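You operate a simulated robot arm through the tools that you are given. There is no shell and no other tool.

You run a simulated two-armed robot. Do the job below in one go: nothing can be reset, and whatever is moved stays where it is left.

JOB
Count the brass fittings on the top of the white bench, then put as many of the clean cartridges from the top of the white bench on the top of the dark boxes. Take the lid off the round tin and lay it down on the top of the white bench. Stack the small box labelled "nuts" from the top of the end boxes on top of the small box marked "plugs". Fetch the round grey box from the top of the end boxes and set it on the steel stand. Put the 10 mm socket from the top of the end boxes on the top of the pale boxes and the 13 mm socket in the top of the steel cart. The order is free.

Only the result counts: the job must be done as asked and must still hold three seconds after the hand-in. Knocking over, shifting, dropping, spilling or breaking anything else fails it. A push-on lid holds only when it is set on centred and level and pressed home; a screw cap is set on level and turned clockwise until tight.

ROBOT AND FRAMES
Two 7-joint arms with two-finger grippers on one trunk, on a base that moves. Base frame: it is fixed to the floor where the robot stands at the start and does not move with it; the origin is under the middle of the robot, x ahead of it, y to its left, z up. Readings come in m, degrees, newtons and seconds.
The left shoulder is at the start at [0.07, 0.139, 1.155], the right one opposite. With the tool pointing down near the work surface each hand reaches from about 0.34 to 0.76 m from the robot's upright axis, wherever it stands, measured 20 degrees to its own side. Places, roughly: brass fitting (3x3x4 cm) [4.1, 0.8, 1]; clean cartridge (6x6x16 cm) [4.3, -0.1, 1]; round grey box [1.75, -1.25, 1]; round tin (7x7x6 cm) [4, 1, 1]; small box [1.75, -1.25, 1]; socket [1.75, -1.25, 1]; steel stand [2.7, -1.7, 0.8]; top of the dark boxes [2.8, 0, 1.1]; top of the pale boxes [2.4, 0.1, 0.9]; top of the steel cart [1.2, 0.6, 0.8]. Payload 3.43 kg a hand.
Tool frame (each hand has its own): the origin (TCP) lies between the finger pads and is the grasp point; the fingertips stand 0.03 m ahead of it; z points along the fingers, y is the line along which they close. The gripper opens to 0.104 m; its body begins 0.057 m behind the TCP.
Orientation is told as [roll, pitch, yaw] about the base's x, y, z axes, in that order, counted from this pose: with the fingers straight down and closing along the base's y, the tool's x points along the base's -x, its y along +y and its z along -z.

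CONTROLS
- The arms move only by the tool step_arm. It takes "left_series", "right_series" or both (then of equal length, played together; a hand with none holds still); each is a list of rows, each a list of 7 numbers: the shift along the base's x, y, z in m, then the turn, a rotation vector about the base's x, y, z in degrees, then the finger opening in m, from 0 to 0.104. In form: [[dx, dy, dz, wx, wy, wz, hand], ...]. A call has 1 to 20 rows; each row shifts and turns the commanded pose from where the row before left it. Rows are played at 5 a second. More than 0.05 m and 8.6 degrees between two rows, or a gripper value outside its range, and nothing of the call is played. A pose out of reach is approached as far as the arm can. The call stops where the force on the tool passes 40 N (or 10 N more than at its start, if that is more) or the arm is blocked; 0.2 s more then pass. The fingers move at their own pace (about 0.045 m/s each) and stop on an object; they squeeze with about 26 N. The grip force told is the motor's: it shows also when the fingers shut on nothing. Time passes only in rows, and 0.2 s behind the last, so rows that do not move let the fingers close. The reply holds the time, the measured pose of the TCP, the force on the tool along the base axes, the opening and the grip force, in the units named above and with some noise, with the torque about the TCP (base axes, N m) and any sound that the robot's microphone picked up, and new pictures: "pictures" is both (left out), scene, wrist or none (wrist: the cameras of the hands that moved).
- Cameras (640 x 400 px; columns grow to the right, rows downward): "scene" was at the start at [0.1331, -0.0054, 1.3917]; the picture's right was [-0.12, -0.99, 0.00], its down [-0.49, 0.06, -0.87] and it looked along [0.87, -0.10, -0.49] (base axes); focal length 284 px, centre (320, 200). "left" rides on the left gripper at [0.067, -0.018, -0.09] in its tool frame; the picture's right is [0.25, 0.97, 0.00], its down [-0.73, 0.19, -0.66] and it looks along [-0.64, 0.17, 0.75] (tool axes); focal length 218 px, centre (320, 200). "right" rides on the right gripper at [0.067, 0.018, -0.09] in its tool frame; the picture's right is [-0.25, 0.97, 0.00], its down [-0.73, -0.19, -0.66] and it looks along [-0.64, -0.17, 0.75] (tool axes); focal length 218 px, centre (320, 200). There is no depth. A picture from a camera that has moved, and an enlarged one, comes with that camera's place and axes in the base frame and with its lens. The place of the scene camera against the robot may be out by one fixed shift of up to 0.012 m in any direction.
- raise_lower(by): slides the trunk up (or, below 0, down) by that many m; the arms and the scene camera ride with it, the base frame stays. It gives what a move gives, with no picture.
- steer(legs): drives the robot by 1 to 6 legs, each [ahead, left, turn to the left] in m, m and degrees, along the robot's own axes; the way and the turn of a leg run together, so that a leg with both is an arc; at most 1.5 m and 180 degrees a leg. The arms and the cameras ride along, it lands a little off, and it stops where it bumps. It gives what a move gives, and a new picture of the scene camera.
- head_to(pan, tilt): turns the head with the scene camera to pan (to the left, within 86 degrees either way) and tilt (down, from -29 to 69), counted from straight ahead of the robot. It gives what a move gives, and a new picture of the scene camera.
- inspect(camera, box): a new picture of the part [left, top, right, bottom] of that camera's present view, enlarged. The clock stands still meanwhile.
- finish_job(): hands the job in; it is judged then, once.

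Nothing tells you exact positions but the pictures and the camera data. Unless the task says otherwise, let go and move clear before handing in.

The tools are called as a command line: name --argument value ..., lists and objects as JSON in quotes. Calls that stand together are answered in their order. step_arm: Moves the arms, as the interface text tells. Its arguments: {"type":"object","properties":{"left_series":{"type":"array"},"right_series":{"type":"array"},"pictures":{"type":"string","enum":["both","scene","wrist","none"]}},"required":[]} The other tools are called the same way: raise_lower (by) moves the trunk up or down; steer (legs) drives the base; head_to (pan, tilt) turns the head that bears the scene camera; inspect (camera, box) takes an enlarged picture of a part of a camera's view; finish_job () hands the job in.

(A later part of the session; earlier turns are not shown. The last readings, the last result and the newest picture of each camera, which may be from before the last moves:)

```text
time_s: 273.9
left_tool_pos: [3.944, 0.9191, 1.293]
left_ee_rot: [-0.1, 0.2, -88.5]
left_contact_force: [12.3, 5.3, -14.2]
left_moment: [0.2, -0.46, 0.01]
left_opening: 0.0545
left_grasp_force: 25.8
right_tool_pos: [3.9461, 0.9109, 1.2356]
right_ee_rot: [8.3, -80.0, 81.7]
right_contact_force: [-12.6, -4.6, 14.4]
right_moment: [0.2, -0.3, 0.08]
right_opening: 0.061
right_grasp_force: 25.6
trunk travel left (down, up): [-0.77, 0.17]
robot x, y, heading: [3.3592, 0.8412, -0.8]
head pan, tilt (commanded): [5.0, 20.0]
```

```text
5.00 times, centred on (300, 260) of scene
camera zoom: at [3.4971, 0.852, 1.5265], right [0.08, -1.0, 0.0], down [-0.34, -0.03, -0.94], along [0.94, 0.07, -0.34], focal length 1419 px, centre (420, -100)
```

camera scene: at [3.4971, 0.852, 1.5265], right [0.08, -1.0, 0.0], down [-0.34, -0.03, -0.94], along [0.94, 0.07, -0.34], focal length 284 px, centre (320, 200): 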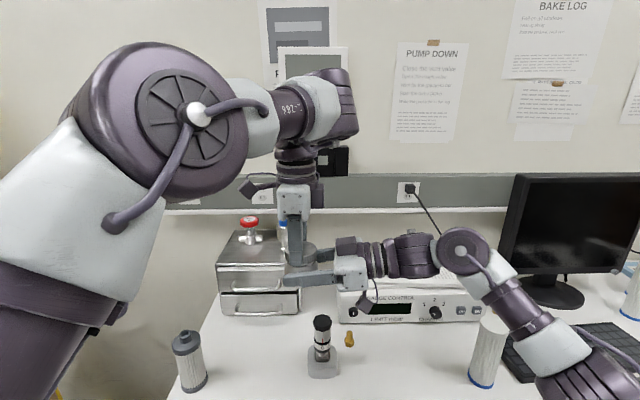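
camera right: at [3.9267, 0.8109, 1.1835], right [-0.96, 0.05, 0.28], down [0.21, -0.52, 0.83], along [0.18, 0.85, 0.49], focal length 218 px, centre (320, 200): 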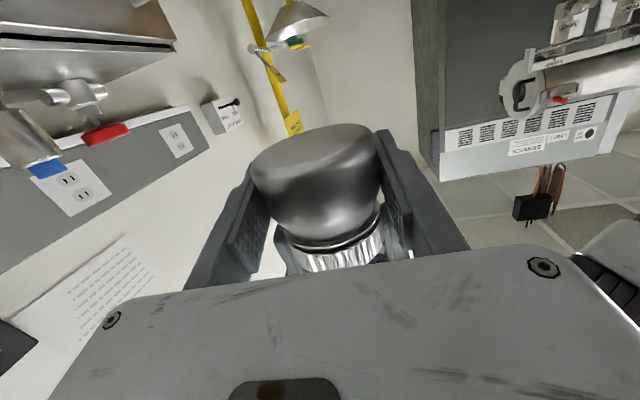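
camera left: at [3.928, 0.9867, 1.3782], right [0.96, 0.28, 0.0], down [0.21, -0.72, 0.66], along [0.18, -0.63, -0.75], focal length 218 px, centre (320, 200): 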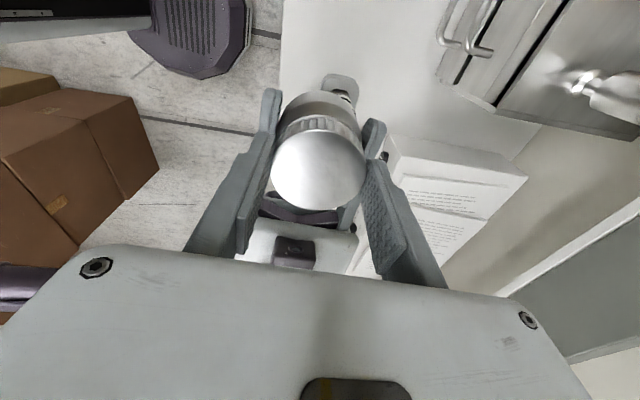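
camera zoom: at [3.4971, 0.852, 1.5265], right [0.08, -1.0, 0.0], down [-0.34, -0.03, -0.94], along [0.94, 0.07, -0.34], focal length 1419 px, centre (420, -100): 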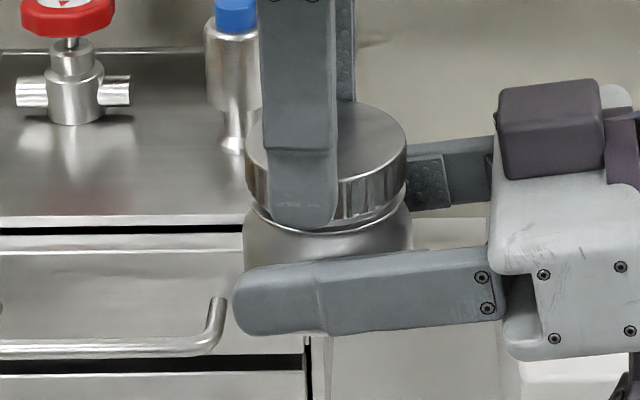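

At 14 N of pull it does not come off, so it is a screw lid. I relax the pull and turn the lid counter-clockwise while the right hand holds the body.

step_arm --left_series '[[0.001, 0.0005, -0.003, 0, 0, 0, 0.0], [0, 0, 0, 0, 0, 4, 0.0], [0, 0, 0, 0, 0, 4, 0.0], [0, 0, 0, 0, 0, 0, 0.0]]' --pictures "none"

step_arm --left_series '[[0, 0, 0, 0, 0, 6, 0.0], [0, 0, 0, 0, 0, 6, 0.0], [0, 0, 0, 0, 0, 0, 0.0]]' --pictures "both"

inspect --camera "scene" --box '[260, 220, 340, 300]'

```text
time_s: 274.9
left_tool_pos: [3.9444, 0.9184, 1.2897]
left_ee_rot: [-0.1, 0.0, -80.6]
left_contact_force: [-2.9, -5.0, -2.4]
left_moment: [-0.29, 0.28, -0.02]
left_opening: 0.0544
left_grasp_force: 26.3
right_tool_pos: [3.9457, 0.9107, 1.2326]
right_ee_rot: [9.2, -79.7, 80.7]
right_contact_force: [3.6, 4.9, 1.9]
right_moment: [0.08, -0.12, -0.02]
right_opening: 0.0606
right_grasp_force: 26.2
trunk travel left (down, up): [-0.77, 0.17]
robot x, y, heading: [3.36, 0.8347, -0.6]
head pan, tilt (commanded): [5.0, 20.0]
```

```text
time_s: 275.7
left_tool_pos: [3.9451, 0.9176, 1.2909]
left_ee_rot: [0.0, 0.1, -68.5]
left_contact_force: [-12.1, -6.0, 2.6]
left_moment: [-0.4, 0.87, -0.1]
left_opening: 0.0544
left_grasp_force: 26.3
right_tool_pos: [3.9456, 0.9095, 1.2321]
right_ee_rot: [9.0, -79.8, 80.7]
right_contact_force: [12.1, 6.0, -3.3]
right_moment: [0.07, -0.19, 0.0]
right_opening: 0.0604
right_grasp_force: 25.9
trunk travel left (down, up): [-0.77, 0.17]
robot x, y, heading: [3.3614, 0.8408, -0.7]
head pan, tilt (commanded): [5.0, 20.0]
camera scene: at [3.497, 0.8521, 1.5265], right [0.08, -1.0, 0.0], down [-0.34, -0.03, -0.94], along [0.94, 0.07, -0.34], focal length 284 px, centre (320, 200)
camera left: at [3.9048, 0.9748, 1.3796], right [0.81, 0.59, 0.0], down [0.45, -0.61, 0.66], along [0.39, -0.53, -0.75], focal length 218 px, centre (320, 200)
```

scene: 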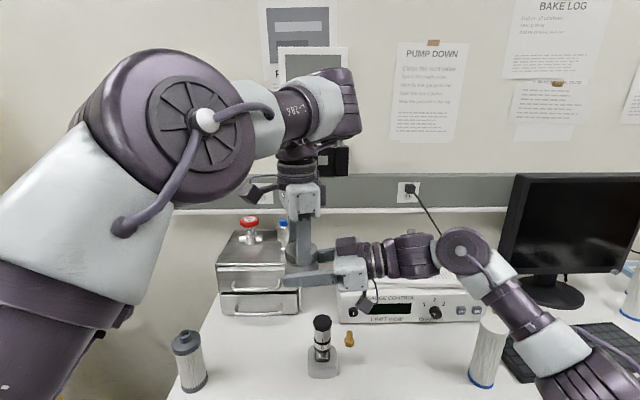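
left: 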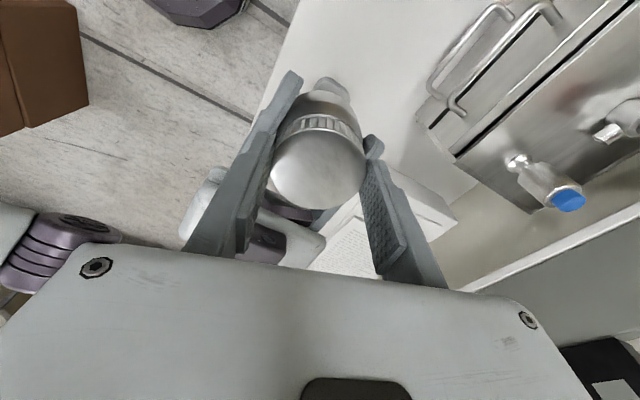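

```text
5.00 times, centred on (300, 260) of scene
camera zoom: at [3.497, 0.8521, 1.5265], right [0.08, -1.0, 0.0], down [-0.34, -0.03, -0.94], along [0.94, 0.07, -0.34], focal length 1419 px, centre (420, -100)
```

zoom: 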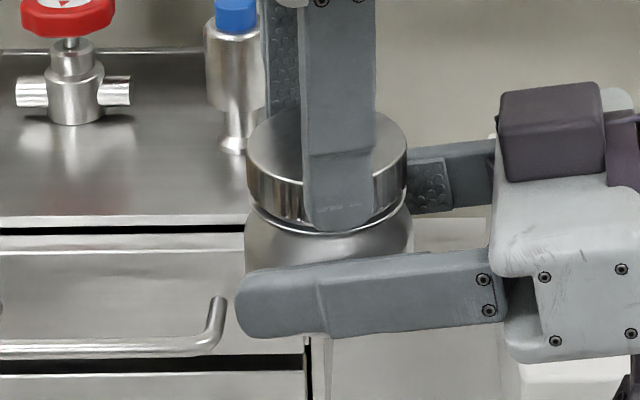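

The moment stays small (0.1 N m) while the lid turns against the held body and starts pushing upward, so it unscrews. I continue, correcting sideways strain.

step_arm --left_series '[[-0.0014, -0.0006, 0.0003, 0, 0, 4, 0.0], [0, 0, 0.0002, 0, 0, 6, 0.0], [0, 0, 0.0002, 0, 0, 6, 0.0], [0, 0, 0, 0, 0, 0, 0.0]]' --pictures "none"

```text
time_s: 276.7
left_tool_pos: [3.9428, 0.9189, 1.2909]
left_ee_rot: [0.0, 0.1, -52.5]
left_contact_force: [-10.3, -4.2, 6.3]
left_moment: [-0.25, 0.66, -0.08]
left_opening: 0.0542
left_grasp_force: 25.8
right_tool_pos: [3.9457, 0.9108, 1.2329]
right_ee_rot: [9.0, -79.8, 80.9]
right_contact_force: [9.5, 4.4, -6.0]
right_moment: [-0.03, -0.12, 0.01]
right_opening: 0.0601
right_grasp_force: 26.5
trunk travel left (down, up): [-0.77, 0.17]
robot x, y, heading: [3.3601, 0.8398, -0.7]
head pan, tilt (commanded): [5.0, 20.0]
```

step_arm --left_series '[[-0.0012, -0.0004, 0.0008, 0, 0, 4, 0.0], [-0.0004, 0, 0.0003, 0, 0, 6, 0.0], [-0.0004, 0, 0.0003, 0, 0, 6, 0.0], [0, 0, 0, 0, 0, 0, 0.0]]' --pictures "none"

```text
time_s: 277.7
left_tool_pos: [3.9423, 0.9185, 1.2934]
left_ee_rot: [0.0, 0.2, -36.4]
left_contact_force: [4.4, -2.6, 0.1]
left_moment: [-0.07, -0.11, 0.0]
left_opening: 0.0544
left_grasp_force: 25.5
right_tool_pos: [3.9454, 0.9101, 1.2341]
right_ee_rot: [8.6, -79.9, 81.5]
right_contact_force: [-3.7, 3.3, -0.9]
right_moment: [-0.12, -0.17, 0.04]
right_opening: 0.06
right_grasp_force: 26.0
trunk travel left (down, up): [-0.77, 0.17]
robot x, y, heading: [3.3614, 0.8415, -0.5]
head pan, tilt (commanded): [5.0, 20.0]
```

step_arm --left_series '[[0.0004, 0, 0.0005, 0, 0, 6, 0.0], [0, 0, 0.0005, 0, 0, 6, 0.0], [0, 0, 0.0005, 0, 0, 6, 0.0], [0, 0, 0, 0, 0, 0, 0.0]]' --pictures "none"

step_arm --left_series '[[0, 0, 0.0005, 0, 0, 6, 0.0], [0, 0, 0.0005, 0, 0, 6, 0.0], [0, 0, 0.0005, 0, 0, 6, 0.0], [0, 0, 0, 0, 0, 0, 0.0]]' --pictures "both"

inspect --camera "scene" --box '[260, 220, 340, 300]'

```text
time_s: 278.7
left_tool_pos: [3.9412, 0.9163, 1.2936]
left_ee_rot: [0.0, 0.2, -18.6]
left_contact_force: [5.8, -8.5, -6.1]
left_moment: [-0.21, 0.08, -0.06]
left_opening: 0.0542
left_grasp_force: 25.9
right_tool_pos: [3.9452, 0.9108, 1.2341]
right_ee_rot: [8.4, -79.9, 81.5]
right_contact_force: [-6.1, 8.3, 5.5]
right_moment: [-0.3, -0.39, 0.07]
right_opening: 0.0599
right_grasp_force: 26.7
trunk travel left (down, up): [-0.77, 0.17]
robot x, y, heading: [3.3612, 0.8417, -0.4]
head pan, tilt (commanded): [5.0, 20.0]
```

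```text
time_s: 279.7
left_tool_pos: [3.9403, 0.9174, 1.2943]
left_ee_rot: [0.0, 0.1, -0.4]
left_contact_force: [6.3, -10.6, -13.6]
left_moment: [-0.44, 0.1, -0.04]
left_opening: 0.0542
left_grasp_force: 26.1
right_tool_pos: [3.9461, 0.9113, 1.233]
right_ee_rot: [8.5, -79.9, 81.6]
right_contact_force: [-5.6, 9.8, 12.5]
right_moment: [-0.08, -0.36, 0.04]
right_opening: 0.0595
right_grasp_force: 26.4
trunk travel left (down, up): [-0.77, 0.17]
robot x, y, heading: [3.3609, 0.8415, -0.5]
head pan, tilt (commanded): [5.0, 20.0]
camera scene: at [3.497, 0.8521, 1.5265], right [0.08, -1.0, 0.0], down [-0.34, -0.03, -0.94], along [0.94, 0.07, -0.34], focal length 284 px, centre (320, 200)
camera left: at [3.8755, 0.9011, 1.3841], right [-0.24, 0.97, 0.0], down [0.73, 0.18, 0.66], along [0.64, 0.16, -0.76], focal length 218 px, centre (320, 200)
```

scene: 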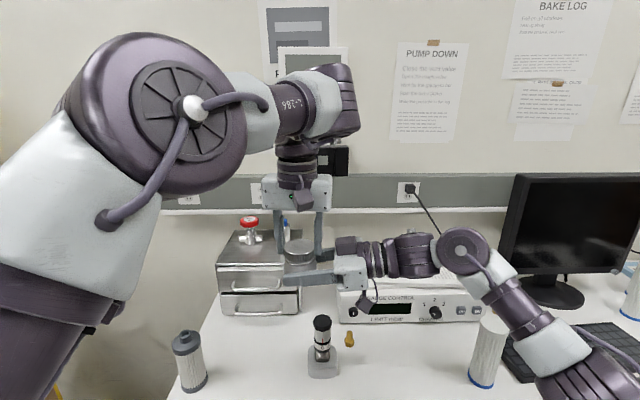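
left: 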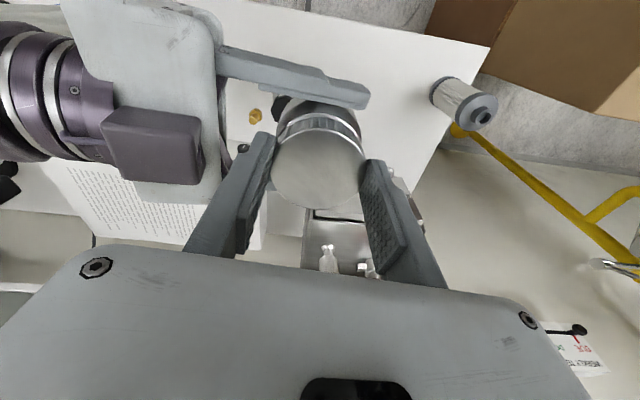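

```text
5.00 times, centred on (300, 260) of scene
camera zoom: at [3.497, 0.8521, 1.5265], right [0.08, -1.0, 0.0], down [-0.34, -0.03, -0.94], along [0.94, 0.07, -0.34], focal length 1419 px, centre (420, -100)
```

zoom: 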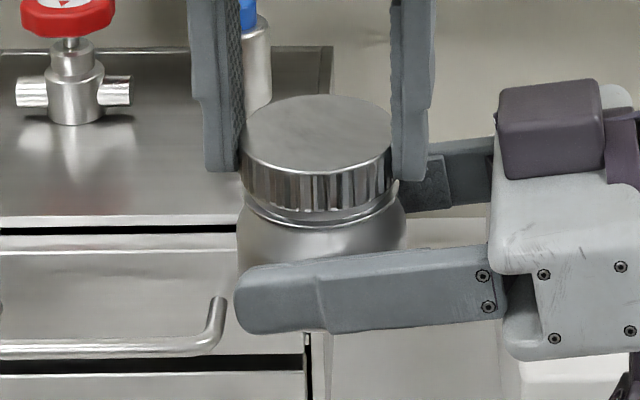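

After 88° the lid has risen but is still threaded. I relax, open, turn the left hand back by 88° while re-centring over the lid axis (5 mm forward), and regrip.

step_arm --left_series '[[0, 0, -0.0015, 0, 0, 0, 0.0], [0, 0, 0, 0, 0, 0, 0.065], [0, 0, 0, 0, 0, 0, 0.08], [0.0025, 0, 0, 0, 0, 0, 0.08], [0.0025, 0, 0, 0, 0, 0, 0.08], [0, 0, 0, 0, 0, -8, 0.08], [0, 0, 0, 0, 0, -8, 0.08], [0, 0, 0, 0, 0, -8, 0.08], [0, 0, 0, 0, 0, -8, 0.08], [0, 0, 0, 0, 0, -8, 0.08], [0, 0, 0, 0, 0, -8, 0.08], [0, 0, 0, 0, 0, -8, 0.08], [0, 0, 0, 0, 0, -8, 0.08], [0, 0, 0, 0, 0, -8, 0.08], [0, 0, 0, 0, 0, -8, 0.08], [0, 0, 0, 0, 0, -8, 0.08], [0, 0, 0, 0, 0, 0, 0.08]]' --pictures "both"

inspect --camera "scene" --box '[260, 220, 340, 300]'

```text
time_s: 283.3
left_tool_pos: [3.9427, 0.9166, 1.2945]
left_ee_rot: [0.0, 0.1, -88.6]
left_contact_force: [-0.3, 0.0, 0.4]
left_moment: [-0.04, 0.0, -0.01]
left_opening: 0.08
left_grasp_force: 0.0
left hand out of reach, approached as far as the arm can: row 5
right_tool_pos: [3.9459, 0.9114, 1.2327]
right_ee_rot: [8.9, -79.9, 81.1]
right_contact_force: [-0.1, 0.4, -0.1]
right_moment: [0.02, -0.01, -0.02]
right_opening: 0.0592
right_grasp_force: 25.9
trunk travel left (down, up): [-0.77, 0.17]
robot x, y, heading: [3.3582, 0.8404, -0.6]
head pan, tilt (commanded): [5.0, 20.0]
camera scene: at [3.4971, 0.852, 1.5265], right [0.08, -1.0, 0.0], down [-0.34, -0.03, -0.94], along [0.94, 0.07, -0.34], focal length 284 px, centre (320, 200)
camera left: at [3.9247, 0.9835, 1.3822], right [0.96, 0.28, 0.0], down [0.21, -0.73, 0.66], along [0.18, -0.63, -0.76], focal length 218 px, centre (320, 200)
```

scene: 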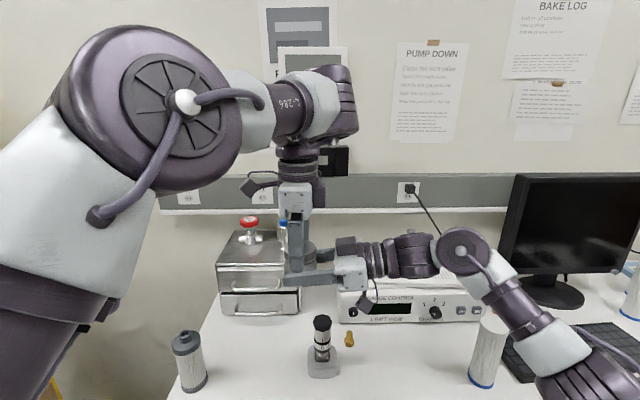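
left: 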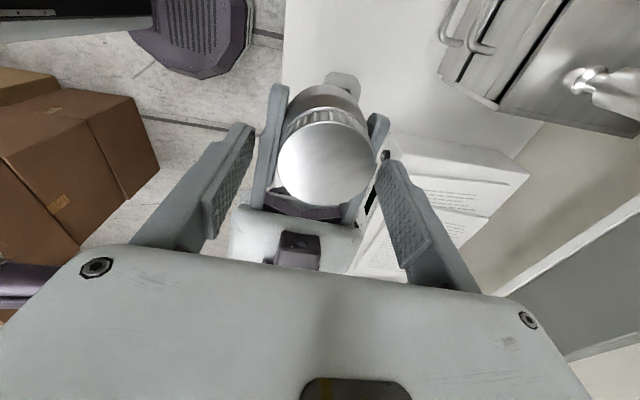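

```text
5.00 times, centred on (300, 260) of scene
camera zoom: at [3.4971, 0.852, 1.5265], right [0.08, -1.0, 0.0], down [-0.34, -0.03, -0.94], along [0.94, 0.07, -0.34], focal length 1419 px, centre (420, -100)
```

zoom: 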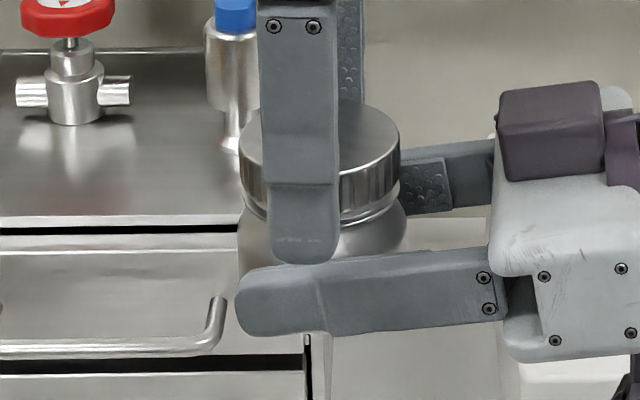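

step_arm --left_series '[[0.003, 0, 0.001, 0, 0, 0, 0.07], [0, 0, 0, 0, 0, 0, 0.04], [0, 0, 0, 0, 0, 0, 0.0], [0, 0, 0, 0, 0, 0, 0.0], [0, 0, 0, 0, 0, 0, 0.0]]' --pictures "wrist"

```text
time_s: 284.5
left_tool_pos: [3.9435, 0.9162, 1.2934]
left_ee_rot: [0.1, 0.2, -88.7]
left_contact_force: [24.0, 1.5, -4.3]
left_moment: [0.08, -0.87, 0.0]
left_opening: 0.0544
left_grasp_force: 25.9
left hand out of reach, approached as far as the arm can: row 1
right_tool_pos: [3.9451, 0.9112, 1.2337]
right_ee_rot: [8.7, -80.0, 81.4]
right_contact_force: [-24.6, -1.3, 4.4]
right_moment: [0.09, -0.59, 0.14]
right_opening: 0.0594
right_grasp_force: 25.6
trunk travel left (down, up): [-0.77, 0.17]
robot x, y, heading: [3.3622, 0.84, -0.9]
head pan, tilt (commanded): [5.0, 20.0]
camera left: at [3.925, 0.9839, 1.3823], right [0.96, 0.28, 0.0], down [0.21, -0.73, 0.66], along [0.18, -0.63, -0.76], focal length 218 px, centre (320, 200)
```

left: 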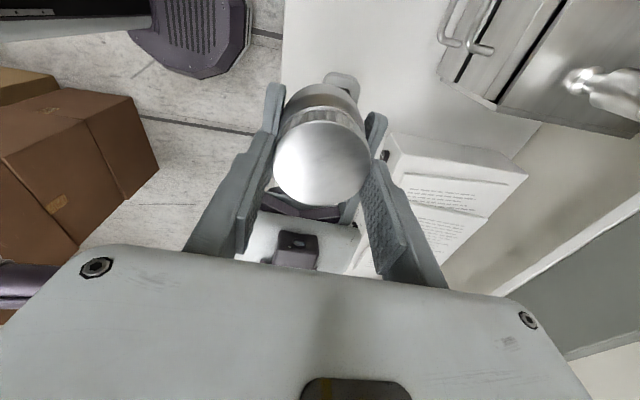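

The left arm is at its reach limit, so I shift the tin body 3 mm toward me with the right hand instead to relieve the strain.

step_arm --right_series '[[-0.0015, 0, 0, 0, 0, 0, 0.0], [-0.0013, 0, 0.0003, 0, 0, 0, 0.0], [0, 0, 0, 0, 0, 0, 0.0]]' --pictures "none"

```text
time_s: 285.3
left_tool_pos: [3.9433, 0.9158, 1.2926]
left_ee_rot: [-0.1, 0.0, -88.6]
left_contact_force: [14.0, -1.5, -1.4]
left_moment: [-0.05, -0.47, 0.01]
left_opening: 0.0541
left_grasp_force: 26.2
right_tool_pos: [3.9435, 0.9094, 1.2332]
right_ee_rot: [9.0, -79.8, 80.9]
right_contact_force: [-14.3, 1.8, 0.7]
right_moment: [-0.02, -0.36, 0.09]
right_opening: 0.0594
right_grasp_force: 26.2
trunk travel left (down, up): [-0.77, 0.17]
robot x, y, heading: [3.36, 0.8396, -0.7]
head pan, tilt (commanded): [5.0, 20.0]
```

step_arm --right_series '[[-0.0018, 0, 0, 0, 0, 0, 0.0], [0, 0, 0, 0, 0, 0, 0.0]]' --pictures "none"

step_arm --left_series '[[0, 0, 0, 0, 0, 6, 0.0], [0, 0, 0, 0, 0, 6, 0.0], [0, 0, 0, 0, 0, 6, 0.0], [0, 0, 0, 0, 0, 0, 0.0]]' --pictures "none"

```text
time_s: 285.9
left_tool_pos: [3.9433, 0.9149, 1.2932]
left_ee_rot: [-0.2, 0.0, -88.6]
left_contact_force: [-2.3, -4.3, 0.2]
left_moment: [-0.11, 0.15, -0.02]
left_opening: 0.0546
left_grasp_force: 26.2
right_tool_pos: [3.9423, 0.9095, 1.233]
right_ee_rot: [9.1, -79.9, 80.7]
right_contact_force: [1.5, 4.5, -0.1]
right_moment: [-0.14, -0.01, 0.0]
right_opening: 0.0596
right_grasp_force: 26.1
trunk travel left (down, up): [-0.77, 0.17]
robot x, y, heading: [3.3642, 0.8396, -0.7]
head pan, tilt (commanded): [5.0, 20.0]
```

```text
time_s: 286.9
left_tool_pos: [3.9419, 0.9154, 1.2921]
left_ee_rot: [-0.1, 0.0, -70.4]
left_contact_force: [-10.6, -5.3, 0.5]
left_moment: [-0.29, 0.71, 0.0]
left_opening: 0.0547
left_grasp_force: 26.5
right_tool_pos: [3.9419, 0.911, 1.2327]
right_ee_rot: [8.9, -79.8, 81.0]
right_contact_force: [10.2, 6.9, -1.6]
right_moment: [-0.07, -0.07, -0.08]
right_opening: 0.059
right_grasp_force: 25.9
trunk travel left (down, up): [-0.77, 0.17]
robot x, y, heading: [3.361, 0.8413, -0.8]
head pan, tilt (commanded): [5.0, 20.0]
```

step_arm --left_series '[[-0.0012, -0.0005, 0.0004, 0, 0, 6, 0.0], [0, 0, 0.0003, 0, 0, 6, 0.0], [0, 0, 0.0003, 0, 0, 6, 0.0], [0, 0, 0, 0, 0, 0, 0.0]]' --pictures "none"

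step_arm --left_series '[[-0.0006, -0.0002, 0.0003, 0, 0, 6, 0.0], [0, 0, 0.0003, 0, 0, 6, 0.0], [0, 0, 0.0003, 0, 0, 6, 0.0], [0, 0, 0, 0, 0, 0, 0.0]]' --pictures "none"

```text
time_s: 287.9
left_tool_pos: [3.9417, 0.9154, 1.2946]
left_ee_rot: [0.1, 0.1, -52.4]
left_contact_force: [0.0, 1.6, -2.9]
left_moment: [0.05, 0.2, 0.03]
left_opening: 0.0546
left_grasp_force: 26.4
right_tool_pos: [3.9413, 0.9102, 1.2343]
right_ee_rot: [8.7, -79.9, 81.2]
right_contact_force: [0.7, -2.1, 2.9]
right_moment: [0.09, -0.12, -0.01]
right_opening: 0.0593
right_grasp_force: 25.9
trunk travel left (down, up): [-0.77, 0.17]
robot x, y, heading: [3.3588, 0.8404, -0.5]
head pan, tilt (commanded): [5.0, 20.0]
```

```text
time_s: 288.9
left_tool_pos: [3.9413, 0.9148, 1.2949]
left_ee_rot: [0.0, 0.0, -34.5]
left_contact_force: [13.5, 12.7, -7.3]
left_moment: [0.33, -0.36, -0.03]
left_opening: 0.0546
left_grasp_force: 25.7
right_tool_pos: [3.9421, 0.9107, 1.2336]
right_ee_rot: [8.8, -79.9, 81.3]
right_contact_force: [-14.5, -12.5, 5.8]
right_moment: [0.43, -0.52, 0.08]
right_opening: 0.0592
right_grasp_force: 26.1
trunk travel left (down, up): [-0.77, 0.17]
robot x, y, heading: [3.3627, 0.8412, -0.5]
head pan, tilt (commanded): [5.0, 20.0]
```

step_arm --left_series '[[0.0013, 0.0012, -0.0004, 0, 0, 3, 0.0], [0, 0, 0, 0, 0, 6, 0.0], [0.0003, 0.0003, 0.0003, 0, 0, 6, 0.0], [0, 0, 0, 0, 0, 0, 0.0]]' --pictures "wrist"

inspect --camera "scene" --box '[260, 220, 340, 300]'

inspect --camera "right" --box '[200, 80, 440, 280]'

```text
time_s: 289.9
left_tool_pos: [3.9423, 0.916, 1.2934]
left_ee_rot: [0.0, 0.1, -19.5]
left_contact_force: [7.7, 5.2, -7.1]
left_moment: [0.12, -0.12, 0.02]
left_opening: 0.0549
left_grasp_force: 26.2
right_tool_pos: [3.9413, 0.9098, 1.233]
right_ee_rot: [8.7, -79.7, 81.1]
right_contact_force: [-7.6, -5.2, 5.3]
right_moment: [0.21, -0.43, 0.03]
right_opening: 0.0594
right_grasp_force: 25.9
trunk travel left (down, up): [-0.77, 0.17]
robot x, y, heading: [3.36, 0.8376, -0.8]
head pan, tilt (commanded): [5.0, 20.0]
camera left: at [3.8738, 0.9233, 1.3839], right [0.08, 1.0, 0.0], down [0.75, -0.06, 0.66], along [0.65, -0.06, -0.75], focal length 218 px, centre (320, 200)
```

left: 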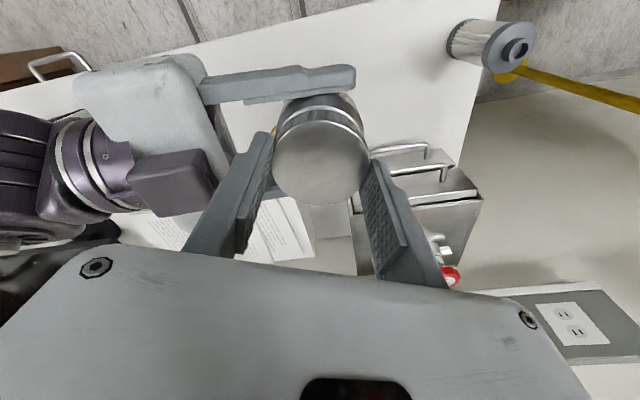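

```text
5.00 times, centred on (300, 260) of scene
camera zoom: at [3.497, 0.8522, 1.5265], right [0.08, -1.0, 0.0], down [-0.34, -0.03, -0.94], along [0.94, 0.07, -0.34], focal length 1419 px, centre (420, -100)
```

zoom: 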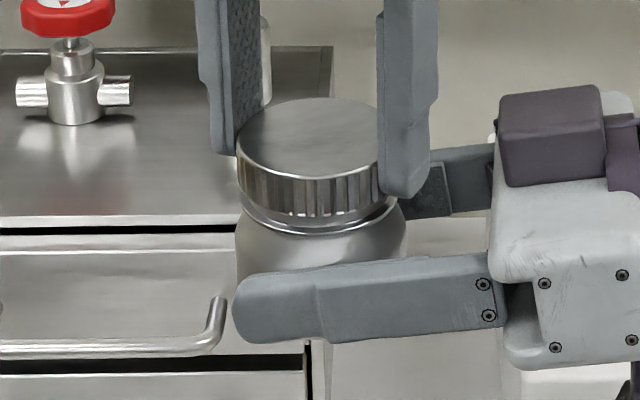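

```text
2.00 times, centred on (320, 180) of right
camera zoom: at [3.9221, 0.8111, 1.1841], right [-0.96, 0.05, 0.28], down [0.21, -0.52, 0.83], along [0.18, 0.85, 0.49], focal length 436 px, centre (320, 240)
```

zoom: 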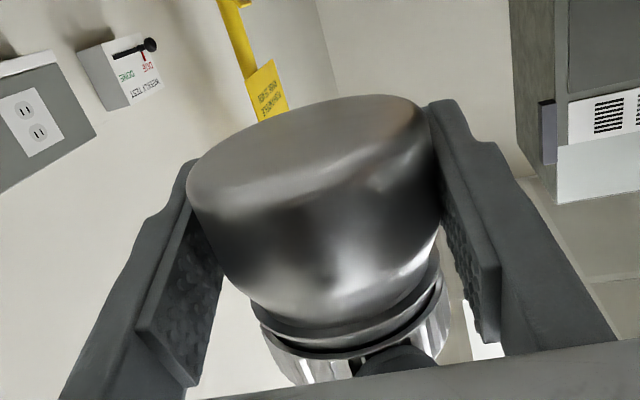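

The gap under the lid is growing: it is unscrewing. I keep turning.

step_arm --left_series '[[0.0008, 0.0005, 0, 0, 0, 6, 0.0], [0, 0, 0.0003, 0, 0, 6, 0.0], [0, 0, 0.0003, 0, 0, 6, 0.0], [0, 0, 0.0003, 0, 0, 6, 0.0], [0, 0, 0, 0, 0, 0, 0.0]]' --pictures "none"

step_arm --left_series '[[0, 0, 0.0003, 0, 0, 6, 0.0], [0, 0, 0.0003, 0, 0, 6, 0.0], [0, 0, 0.0003, 0, 0, 6, 0.0], [0, 0, 0.0003, 0, 0, 6, 0.0], [0, 0, 0, 0, 0, 0, 0.0]]' --pictures "none"

```text
time_s: 291.1
left_tool_pos: [3.9423, 0.9159, 1.2952]
left_ee_rot: [0.0, 0.2, 4.5]
left_contact_force: [8.9, 3.6, -5.8]
left_moment: [-0.01, -0.23, 0.01]
left_opening: 0.0548
left_grasp_force: 26.4
right_tool_pos: [3.9416, 0.9106, 1.2337]
right_ee_rot: [8.7, -79.9, 81.1]
right_contact_force: [-9.8, -3.9, 5.0]
right_moment: [0.29, -0.39, 0.02]
right_opening: 0.0593
right_grasp_force: 25.4
trunk travel left (down, up): [-0.77, 0.17]
robot x, y, heading: [3.3648, 0.8409, -0.6]
head pan, tilt (commanded): [5.0, 20.0]
```

```text
time_s: 292.3
left_tool_pos: [3.9409, 0.9151, 1.2959]
left_ee_rot: [0.0, -0.1, 28.6]
left_contact_force: [17.5, 13.0, -8.1]
left_moment: [0.34, -0.54, 0.02]
left_opening: 0.0546
left_grasp_force: 26.0
left hand out of reach, approached as far as the arm can: row 4
right_tool_pos: [3.9422, 0.9099, 1.2346]
right_ee_rot: [8.8, -79.9, 81.2]
right_contact_force: [-18.0, -12.9, 7.9]
right_moment: [0.51, -0.55, 0.09]
right_opening: 0.0594
right_grasp_force: 26.3
trunk travel left (down, up): [-0.77, 0.17]
robot x, y, heading: [3.3603, 0.838, -0.6]
head pan, tilt (commanded): [5.0, 20.0]
```

At +29° I release, turn the left hand back while lowering both hands 4 cm together (more comfortable reach), and regrip.

step_arm --left_series '[[0, 0, -0.001, 0, 0, 0, 0.06], [0, 0, 0, 0, 0, 0, 0.075], [0, 0, 0, 0, 0, 0, 0.085], [0, 0, 0.002, 0, 0, 0, 0.085], [0, 0, 0, 0, 0, 0, 0.085]]' --pictures "none"

step_arm --left_series '[[0.001, 0, -0.005, 0, 0, -8, 0.085], [0.001, 0, -0.005, 0, 0, -8, 0.085], [0.001, 0, -0.005, 0, 0, -8, 0.085], [0, 0, -0.005, 0, 0, -8, 0.085], [0, 0, -0.005, 0, 0, -8, 0.085], [0, 0, -0.005, 0, 0, -8, 0.085], [0, 0, -0.005, 0, 0, -8, 0.085], [0, 0, -0.005, 0, 0, -8, 0.085], [0, 0, 0, 0, 0, -8, 0.085], [0, 0, 0, 0, 0, -8, 0.085], [0, 0, 0, 0, 0, -8, 0.085], [0, 0, 0, 0, 0, -8, 0.085], [0, 0, 0, 0, 0, -8, 0.085], [0, 0, 0, 0, 0, -8, 0.085], [0, 0, 0, 0, 0, 0, 0.085]]' --right_series '[[0, 0, -0.005, 0, 0, 0, 0.0], [0, 0, -0.005, 0, 0, 0, 0.0], [0, 0, -0.005, 0, 0, 0, 0.0], [0, 0, -0.005, 0, 0, 0, 0.0], [0, 0, -0.005, 0, 0, 0, 0.0], [0, 0, -0.005, 0, 0, 0, 0.0], [0, 0, -0.005, 0, 0, 0, 0.0], [0, 0, -0.005, 0, 0, 0, 0.0], [0, 0, 0, 0, 0, 0, 0.0], [0, 0, 0, 0, 0, 0, 0.0], [0, 0, 0, 0, 0, 0, 0.0], [0, 0, 0, 0, 0, 0, 0.0], [0, 0, 0, 0, 0, 0, 0.0], [0, 0, 0, 0, 0, 0, 0.0], [0, 0, 0, 0, 0, 0, 0.0]]' --pictures "both"

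```text
time_s: 293.5
left_tool_pos: [3.9409, 0.916, 1.2965]
left_ee_rot: [0.1, 0.0, 28.4]
left_contact_force: [-0.3, -0.5, -0.4]
left_moment: [0.01, 0.0, 0.0]
left_opening: 0.085
left_grasp_force: 0.1
right_tool_pos: [3.942, 0.9095, 1.2329]
right_ee_rot: [8.9, -79.8, 81.1]
right_contact_force: [-0.4, 0.0, -1.2]
right_moment: [-0.02, 0.01, -0.01]
right_opening: 0.0588
right_grasp_force: 26.2
trunk travel left (down, up): [-0.77, 0.17]
robot x, y, heading: [3.3619, 0.8395, -0.6]
head pan, tilt (commanded): [5.0, 20.0]
```

```text
time_s: 296.7
left_tool_pos: [3.9447, 0.9154, 1.2568]
left_ee_rot: [0.0, 0.1, -83.7]
left_contact_force: [-0.5, 0.5, 0.0]
left_moment: [0.02, -0.04, -0.03]
left_opening: 0.0849
left_grasp_force: 0.1
right_tool_pos: [3.9417, 0.9101, 1.1927]
right_ee_rot: [8.8, -79.7, 81.2]
right_contact_force: [0.0, 0.2, -0.6]
right_moment: [0.01, 0.0, -0.03]
right_opening: 0.0593
right_grasp_force: 25.7
trunk travel left (down, up): [-0.77, 0.17]
robot x, y, heading: [3.3626, 0.8417, -0.5]
head pan, tilt (commanded): [5.0, 20.0]
camera scene: at [3.4971, 0.852, 1.5265], right [0.08, -1.0, 0.0], down [-0.34, -0.03, -0.94], along [0.94, 0.07, -0.34], focal length 284 px, centre (320, 200)
camera right: at [3.9225, 0.8105, 1.144], right [-0.96, 0.05, 0.28], down [0.21, -0.52, 0.83], along [0.18, 0.85, 0.49], focal length 218 px, centre (320, 200)
camera left: at [3.9198, 0.9811, 1.3465], right [0.93, 0.36, 0.0], down [0.27, -0.7, 0.66], along [0.23, -0.61, -0.76], focal length 218 px, centre (320, 200)
```

scene: 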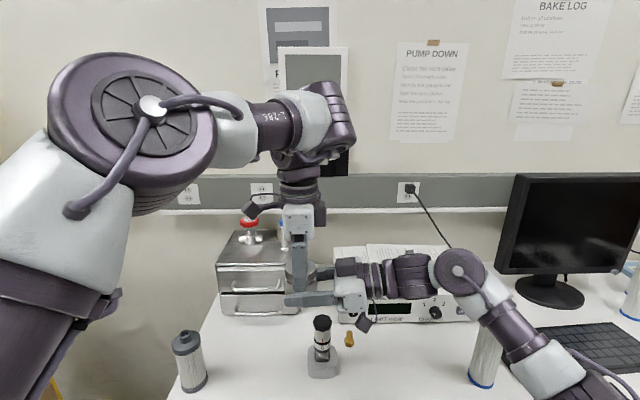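
right: 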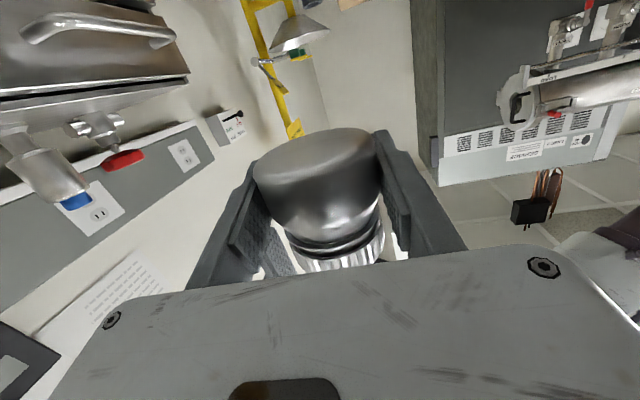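
left: 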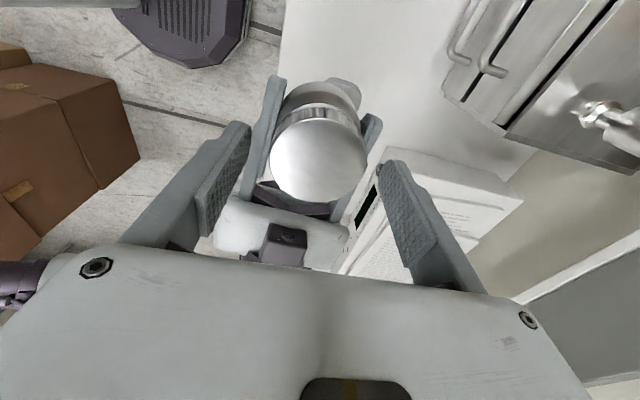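

The lid is centred again. I lower 3 mm, regrip and keep unscrewing.

step_arm --left_series '[[0, 0, -0.003, 0, 0, 0, 0.07], [0, 0, 0, 0, 0, 0, 0.04], [0, 0, 0, 0, 0, 0, 0.0], [0, 0, 0, 0, 0, 0, 0.0], [0, 0, 0, 0, 0, 0, 0.0]]' --pictures "none"

step_arm --left_series '[[0, 0, 0.0003, 0, 0, 6, 0.0], [0, 0, 0.0003, 0, 0, 6, 0.0], [0, 0, 0.0003, 0, 0, 6, 0.0], [0, 0, 0, 0, 0, 0, 0.0]]' --pictures "none"

```text
time_s: 297.9
left_tool_pos: [3.9437, 0.915, 1.255]
left_ee_rot: [0.0, 0.0, -83.8]
left_contact_force: [-12.0, -3.3, -1.8]
left_moment: [-0.04, 0.51, 0.03]
left_opening: 0.0547
left_grasp_force: 25.8
right_tool_pos: [3.9421, 0.9101, 1.1936]
right_ee_rot: [8.8, -79.9, 81.1]
right_contact_force: [11.5, 2.3, 1.2]
right_moment: [-0.06, 0.2, -0.07]
right_opening: 0.0592
right_grasp_force: 25.7
trunk travel left (down, up): [-0.77, 0.17]
robot x, y, heading: [3.3595, 0.8366, -0.5]
head pan, tilt (commanded): [5.0, 20.0]
```

```text
time_s: 298.9
left_tool_pos: [3.9442, 0.9152, 1.2544]
left_ee_rot: [-0.1, 0.1, -65.5]
left_contact_force: [-16.0, -3.9, -4.4]
left_moment: [0.0, 0.71, 0.0]
left_opening: 0.0546
left_grasp_force: 25.9
right_tool_pos: [3.9419, 0.9096, 1.1945]
right_ee_rot: [8.7, -79.8, 81.2]
right_contact_force: [17.0, 4.8, 3.8]
right_moment: [-0.26, 0.23, -0.07]
right_opening: 0.0595
right_grasp_force: 25.7
trunk travel left (down, up): [-0.77, 0.17]
robot x, y, heading: [3.3607, 0.8385, -0.4]
head pan, tilt (commanded): [5.0, 20.0]
```

step_arm --left_series '[[-0.0018, -0.0004, 0.0003, 0, 0, 6, 0.0], [0, 0, 0.0003, 0, 0, 6, 0.0], [0, 0, 0.0003, 0, 0, 6, 0.0], [0, 0, 0.0003, 0, 0, 6, 0.0], [0, 0, 0, 0, 0, 0, 0.0]]' --pictures "none"

step_arm --left_series '[[0, 0, 0.0003, 0, 0, 6, 0.0], [0, 0, 0.0003, 0, 0, 6, 0.0], [0, 0, 0.0003, 0, 0, 6, 0.0], [0, 0, 0.0003, 0, 0, 6, 0.0], [0, 0, 0, 0, 0, 0, 0.0]]' --pictures "none"

inspect --camera "scene" --box '[260, 230, 340, 310]'

```text
time_s: 300.1
left_tool_pos: [3.9428, 0.9149, 1.2569]
left_ee_rot: [0.0, 0.0, -41.4]
left_contact_force: [-0.4, -0.3, -0.4]
left_moment: [0.04, -0.01, 0.01]
left_opening: 0.0546
left_grasp_force: 26.1
right_tool_pos: [3.9403, 0.9095, 1.1924]
right_ee_rot: [9.3, -79.8, 80.7]
right_contact_force: [-0.4, 0.7, -1.3]
right_moment: [-0.02, -0.03, -0.01]
right_opening: 0.0591
right_grasp_force: 25.4
trunk travel left (down, up): [-0.77, 0.17]
robot x, y, heading: [3.3585, 0.8439, -0.9]
head pan, tilt (commanded): [5.0, 20.0]
```

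```text
time_s: 301.3
left_tool_pos: [3.9417, 0.9144, 1.2574]
left_ee_rot: [0.0, 0.2, -17.5]
left_contact_force: [5.0, 0.1, -0.3]
left_moment: [0.02, -0.13, -0.08]
left_opening: 0.0544
left_grasp_force: 26.1
right_tool_pos: [3.9409, 0.9103, 1.1946]
right_ee_rot: [8.8, -79.8, 81.3]
right_contact_force: [-5.3, 0.9, -1.0]
right_moment: [0.04, -0.22, 0.09]
right_opening: 0.0593
right_grasp_force: 26.2
trunk travel left (down, up): [-0.77, 0.17]
robot x, y, heading: [3.3649, 0.8405, -0.5]
head pan, tilt (commanded): [5.0, 20.0]
```

```text
5.00 times, centred on (300, 270) of scene
camera zoom: at [3.4971, 0.852, 1.5265], right [0.08, -1.0, 0.0], down [-0.34, -0.03, -0.94], along [0.94, 0.07, -0.34], focal length 1419 px, centre (420, -150)
```

zoom: 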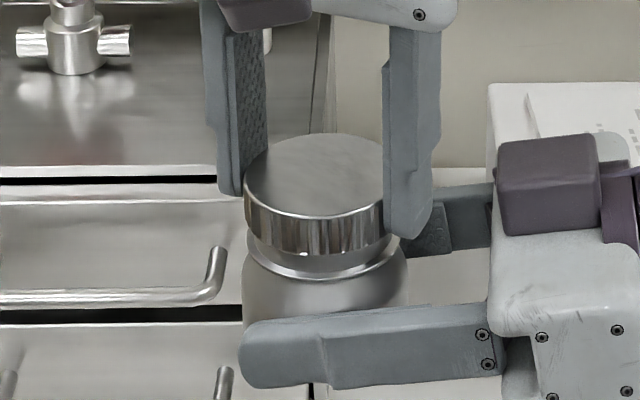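

The gap is now clear and the forces vanished for a moment, so it may be free. I pull up a few mm.

step_arm --left_series '[[0, 0, 0.002, 0, 0, 0, 0.0], [0, 0, 0.002, 0, 0, 0, 0.0], [0, 0, 0.002, 0, 0, 0, 0.0], [0, 0, 0, 0, 0, 0, 0.0]]' --pictures "none"

inspect --camera "scene" --box '[260, 230, 340, 310]'

```text
time_s: 302.3
left_tool_pos: [3.9417, 0.9149, 1.2635]
left_ee_rot: [0.0, 0.1, -17.4]
left_contact_force: [9.3, 2.4, -7.5]
left_moment: [0.02, -0.14, -0.04]
left_opening: 0.0546
left_grasp_force: 26.2
right_tool_pos: [3.9422, 0.9098, 1.195]
right_ee_rot: [8.5, -79.9, 81.4]
right_contact_force: [-9.3, -2.9, 7.2]
right_moment: [0.18, -0.52, 0.04]
right_opening: 0.0594
right_grasp_force: 26.3
trunk travel left (down, up): [-0.77, 0.17]
robot x, y, heading: [3.3592, 0.8397, -0.5]
head pan, tilt (commanded): [5.0, 20.0]
```

```text
5.00 times, centred on (300, 270) of scene
camera zoom: at [3.4971, 0.8521, 1.5265], right [0.08, -1.0, 0.0], down [-0.34, -0.03, -0.94], along [0.94, 0.07, -0.34], focal length 1419 px, centre (420, -150)
```

zoom: 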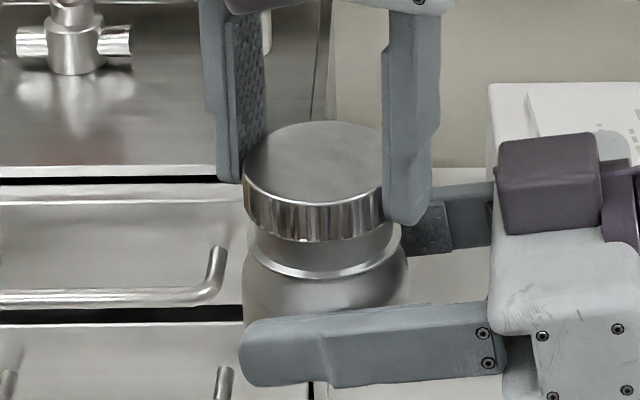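

The lid is lifting off the neck. I pull further.

step_arm --left_series '[[0.001, 0, 0.003, 0, 0, 0, 0.0], [0, 0, 0.003, 0, 0, 0, 0.0], [0, 0, 0.004, 0, 0, 0, 0.0], [0, 0, 0, 0, 0, 0, 0.0]]' --pictures "none"

inspect --camera "scene" --box '[260, 230, 340, 310]'

```text
time_s: 303.3
left_tool_pos: [3.943, 0.9152, 1.2744]
left_ee_rot: [0.0, 0.0, -17.6]
left_contact_force: [0.8, 0.0, 0.6]
left_moment: [-0.02, 0.0, -0.01]
left_opening: 0.0546
left_grasp_force: 25.7
right_tool_pos: [3.9416, 0.9092, 1.1938]
right_ee_rot: [9.0, -79.8, 80.9]
right_contact_force: [-0.7, -1.2, -1.0]
right_moment: [0.01, -0.02, -0.03]
right_opening: 0.0593
right_grasp_force: 26.1
trunk travel left (down, up): [-0.77, 0.17]
robot x, y, heading: [3.3581, 0.8412, -0.8]
head pan, tilt (commanded): [5.0, 20.0]
```

```text
5.00 times, centred on (300, 270) of scene
camera zoom: at [3.4972, 0.852, 1.5265], right [0.08, -1.0, 0.0], down [-0.34, -0.03, -0.94], along [0.94, 0.07, -0.34], focal length 1419 px, centre (420, -150)
```

zoom: 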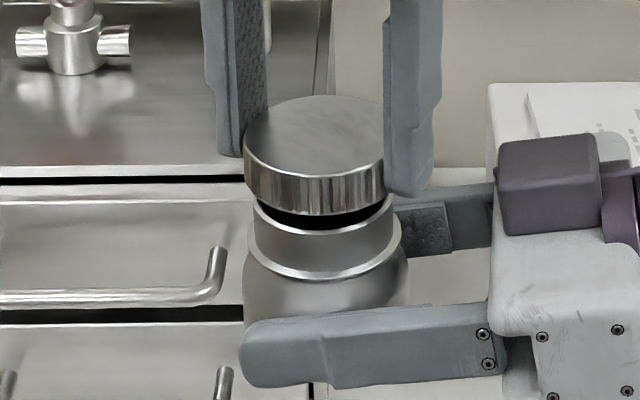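

The lid is off. I move the left hand with the lid away to the left, then take the right hand with the tin up and to the right to make room.

step_arm --left_series '[[0, 0, 0.01, 0, 0, 0, 0.0], [0, 0.01, 0.008, 0, 0, 3, 0.0], [0, 0.03, 0, 0, 0, 5, 0.0], [0, 0.03, 0, 0, 0, 5, 0.0], [0, 0.02, 0, 0, 0, 4, 0.0], [0, 0, 0, 0, 0, 0, 0.0]]' --pictures "none"

step_arm --right_series '[[0, -0.02, 0.01, 0, 0, 0, 0.0], [0, -0.025, 0.015, 0, 0, 0, 0.0], [0, -0.03, 0.015, 0, 0, 0, 0.0], [0, -0.03, 0.01, 0, 0, 0, 0.0], [0, -0.03, 0, 0, 0, 0, 0.0], [0, 0, 0, 0, 0, 0, 0.0]]' --pictures "both"

```text
time_s: 304.7
left_tool_pos: [3.9441, 1.0057, 1.2913]
left_ee_rot: [-0.1, 0.1, -0.5]
left_contact_force: [0.3, 0.2, -0.4]
left_moment: [0.0, 0.02, 0.0]
left_opening: 0.0544
left_grasp_force: 25.5
right_tool_pos: [3.9417, 0.9098, 1.1929]
right_ee_rot: [8.8, -79.8, 81.0]
right_contact_force: [-0.1, -0.3, -1.2]
right_moment: [0.02, -0.01, 0.0]
right_opening: 0.0592
right_grasp_force: 25.8
trunk travel left (down, up): [-0.77, 0.17]
robot x, y, heading: [3.3575, 0.8399, -0.7]
head pan, tilt (commanded): [5.0, 20.0]
```

```text
time_s: 306.1
left_tool_pos: [3.9422, 1.0053, 1.2908]
left_ee_rot: [0.0, 0.0, -0.5]
left_contact_force: [0.0, 0.3, -0.2]
left_moment: [0.0, 0.01, -0.01]
left_opening: 0.0546
left_grasp_force: 26.2
right_tool_pos: [3.943, 0.7754, 1.2438]
right_ee_rot: [8.9, -79.8, 81.1]
right_contact_force: [-0.7, 0.4, -1.0]
right_moment: [-0.02, 0.03, 0.01]
right_opening: 0.0592
right_grasp_force: 25.8
trunk travel left (down, up): [-0.77, 0.17]
robot x, y, heading: [3.3645, 0.8407, -0.4]
head pan, tilt (commanded): [5.0, 20.0]
camera scene: at [3.4973, 0.8528, 1.5265], right [0.08, -1.0, 0.0], down [-0.34, -0.03, -0.94], along [0.94, 0.07, -0.34], focal length 284 px, centre (320, 200)
camera right: at [3.9228, 0.6762, 1.194], right [-0.96, 0.05, 0.28], down [0.21, -0.52, 0.83], along [0.18, 0.85, 0.49], focal length 218 px, centre (320, 200)
```

scene: 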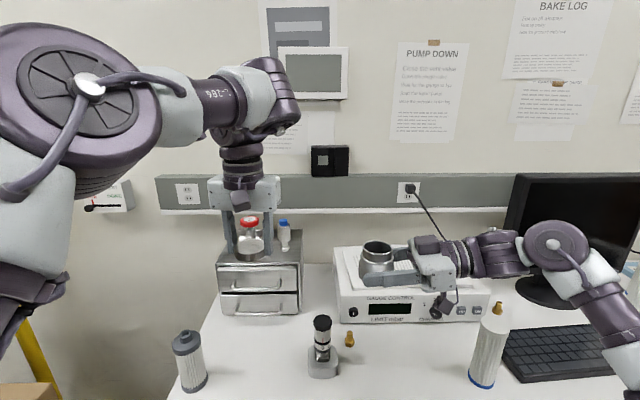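
right: 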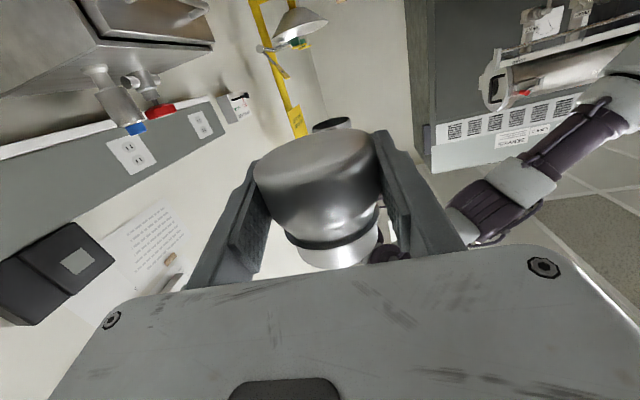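

Both are apart now. I lower the lid toward the bench at about (3.925,0.99).

step_arm --left_series '[[-0.008, -0.008, -0.03, 0, 0, 0, 0.0], [-0.009, -0.007, -0.04, 0, 0, 0, 0.0], [0, 0, -0.045, 0, 0, 0, 0.0], [0, 0, -0.045, 0, 0, 0, 0.0], [0, 0, -0.045, 0, 0, 0, 0.0], [0, 0, -0.04, 0, 0, 0, 0.0], [0, 0, -0.02, 0, 0, 0, 0.0], [0, 0, -0.01, 0, 0, 0, 0.0], [0, 0, 0, 0, 0, 0, 0.0]]' --pictures "both"

inspect --camera "scene" --box '[180, 260, 360, 400]'

```text
time_s: 308.1
left_tool_pos: [3.9265, 0.9905, 1.0145]
left_ee_rot: [0.0, 0.1, -0.5]
left_contact_force: [1.0, -0.2, 0.2]
left_moment: [0.02, -0.03, -0.01]
left_opening: 0.0545
left_grasp_force: 26.4
right_tool_pos: [3.9427, 0.775, 1.2439]
right_ee_rot: [9.0, -79.8, 80.9]
right_contact_force: [0.3, 0.2, -0.9]
right_moment: [0.01, -0.01, -0.02]
right_opening: 0.0591
right_grasp_force: 25.5
trunk travel left (down, up): [-0.77, 0.17]
robot x, y, heading: [3.363, 0.8463, -0.4]
head pan, tilt (commanded): [5.0, 20.0]
camera scene: at [3.4972, 0.852, 1.5265], right [0.08, -1.0, 0.0], down [-0.34, -0.03, -0.94], along [0.94, 0.07, -0.34], focal length 284 px, centre (320, 200)
camera left: at [3.8597, 0.9738, 1.1047], right [-0.24, 0.97, 0.0], down [0.73, 0.18, 0.66], along [0.64, 0.16, -0.76], focal length 218 px, centre (320, 200)
```

scene: 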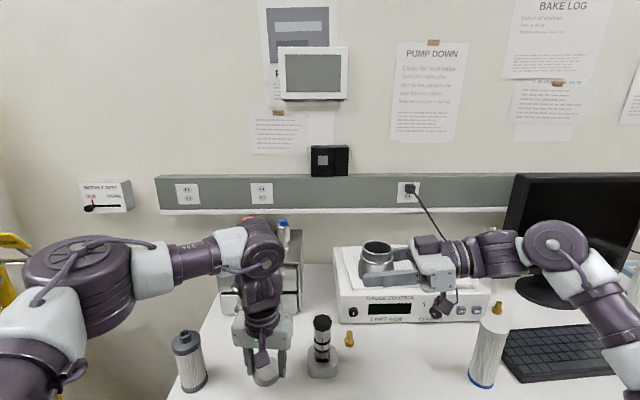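
left: 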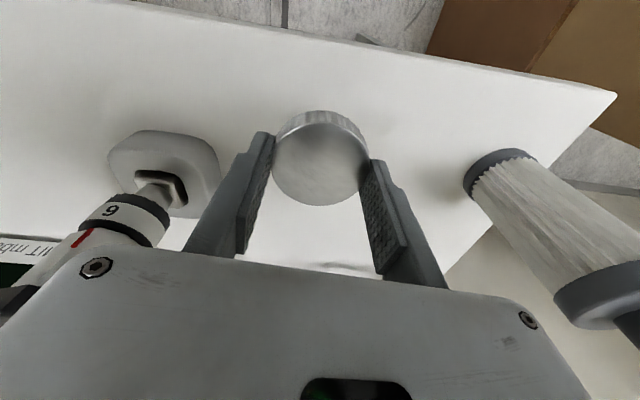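

```text
2.86 times, centred on (270, 330) of scene
camera zoom: at [3.4972, 0.852, 1.5265], right [0.08, -1.0, 0.0], down [-0.34, -0.03, -0.94], along [0.94, 0.07, -0.34], focal length 811 px, centre (463, -171)
```

zoom: 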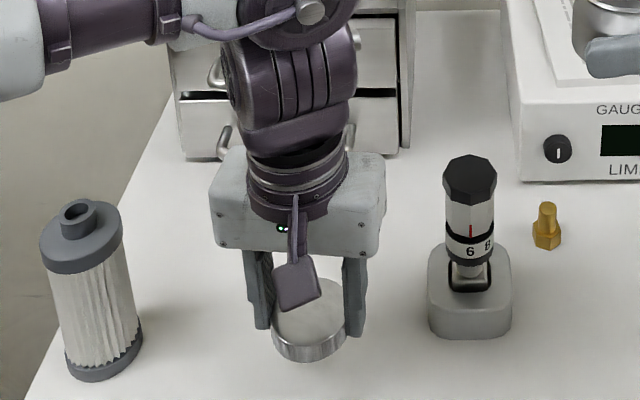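

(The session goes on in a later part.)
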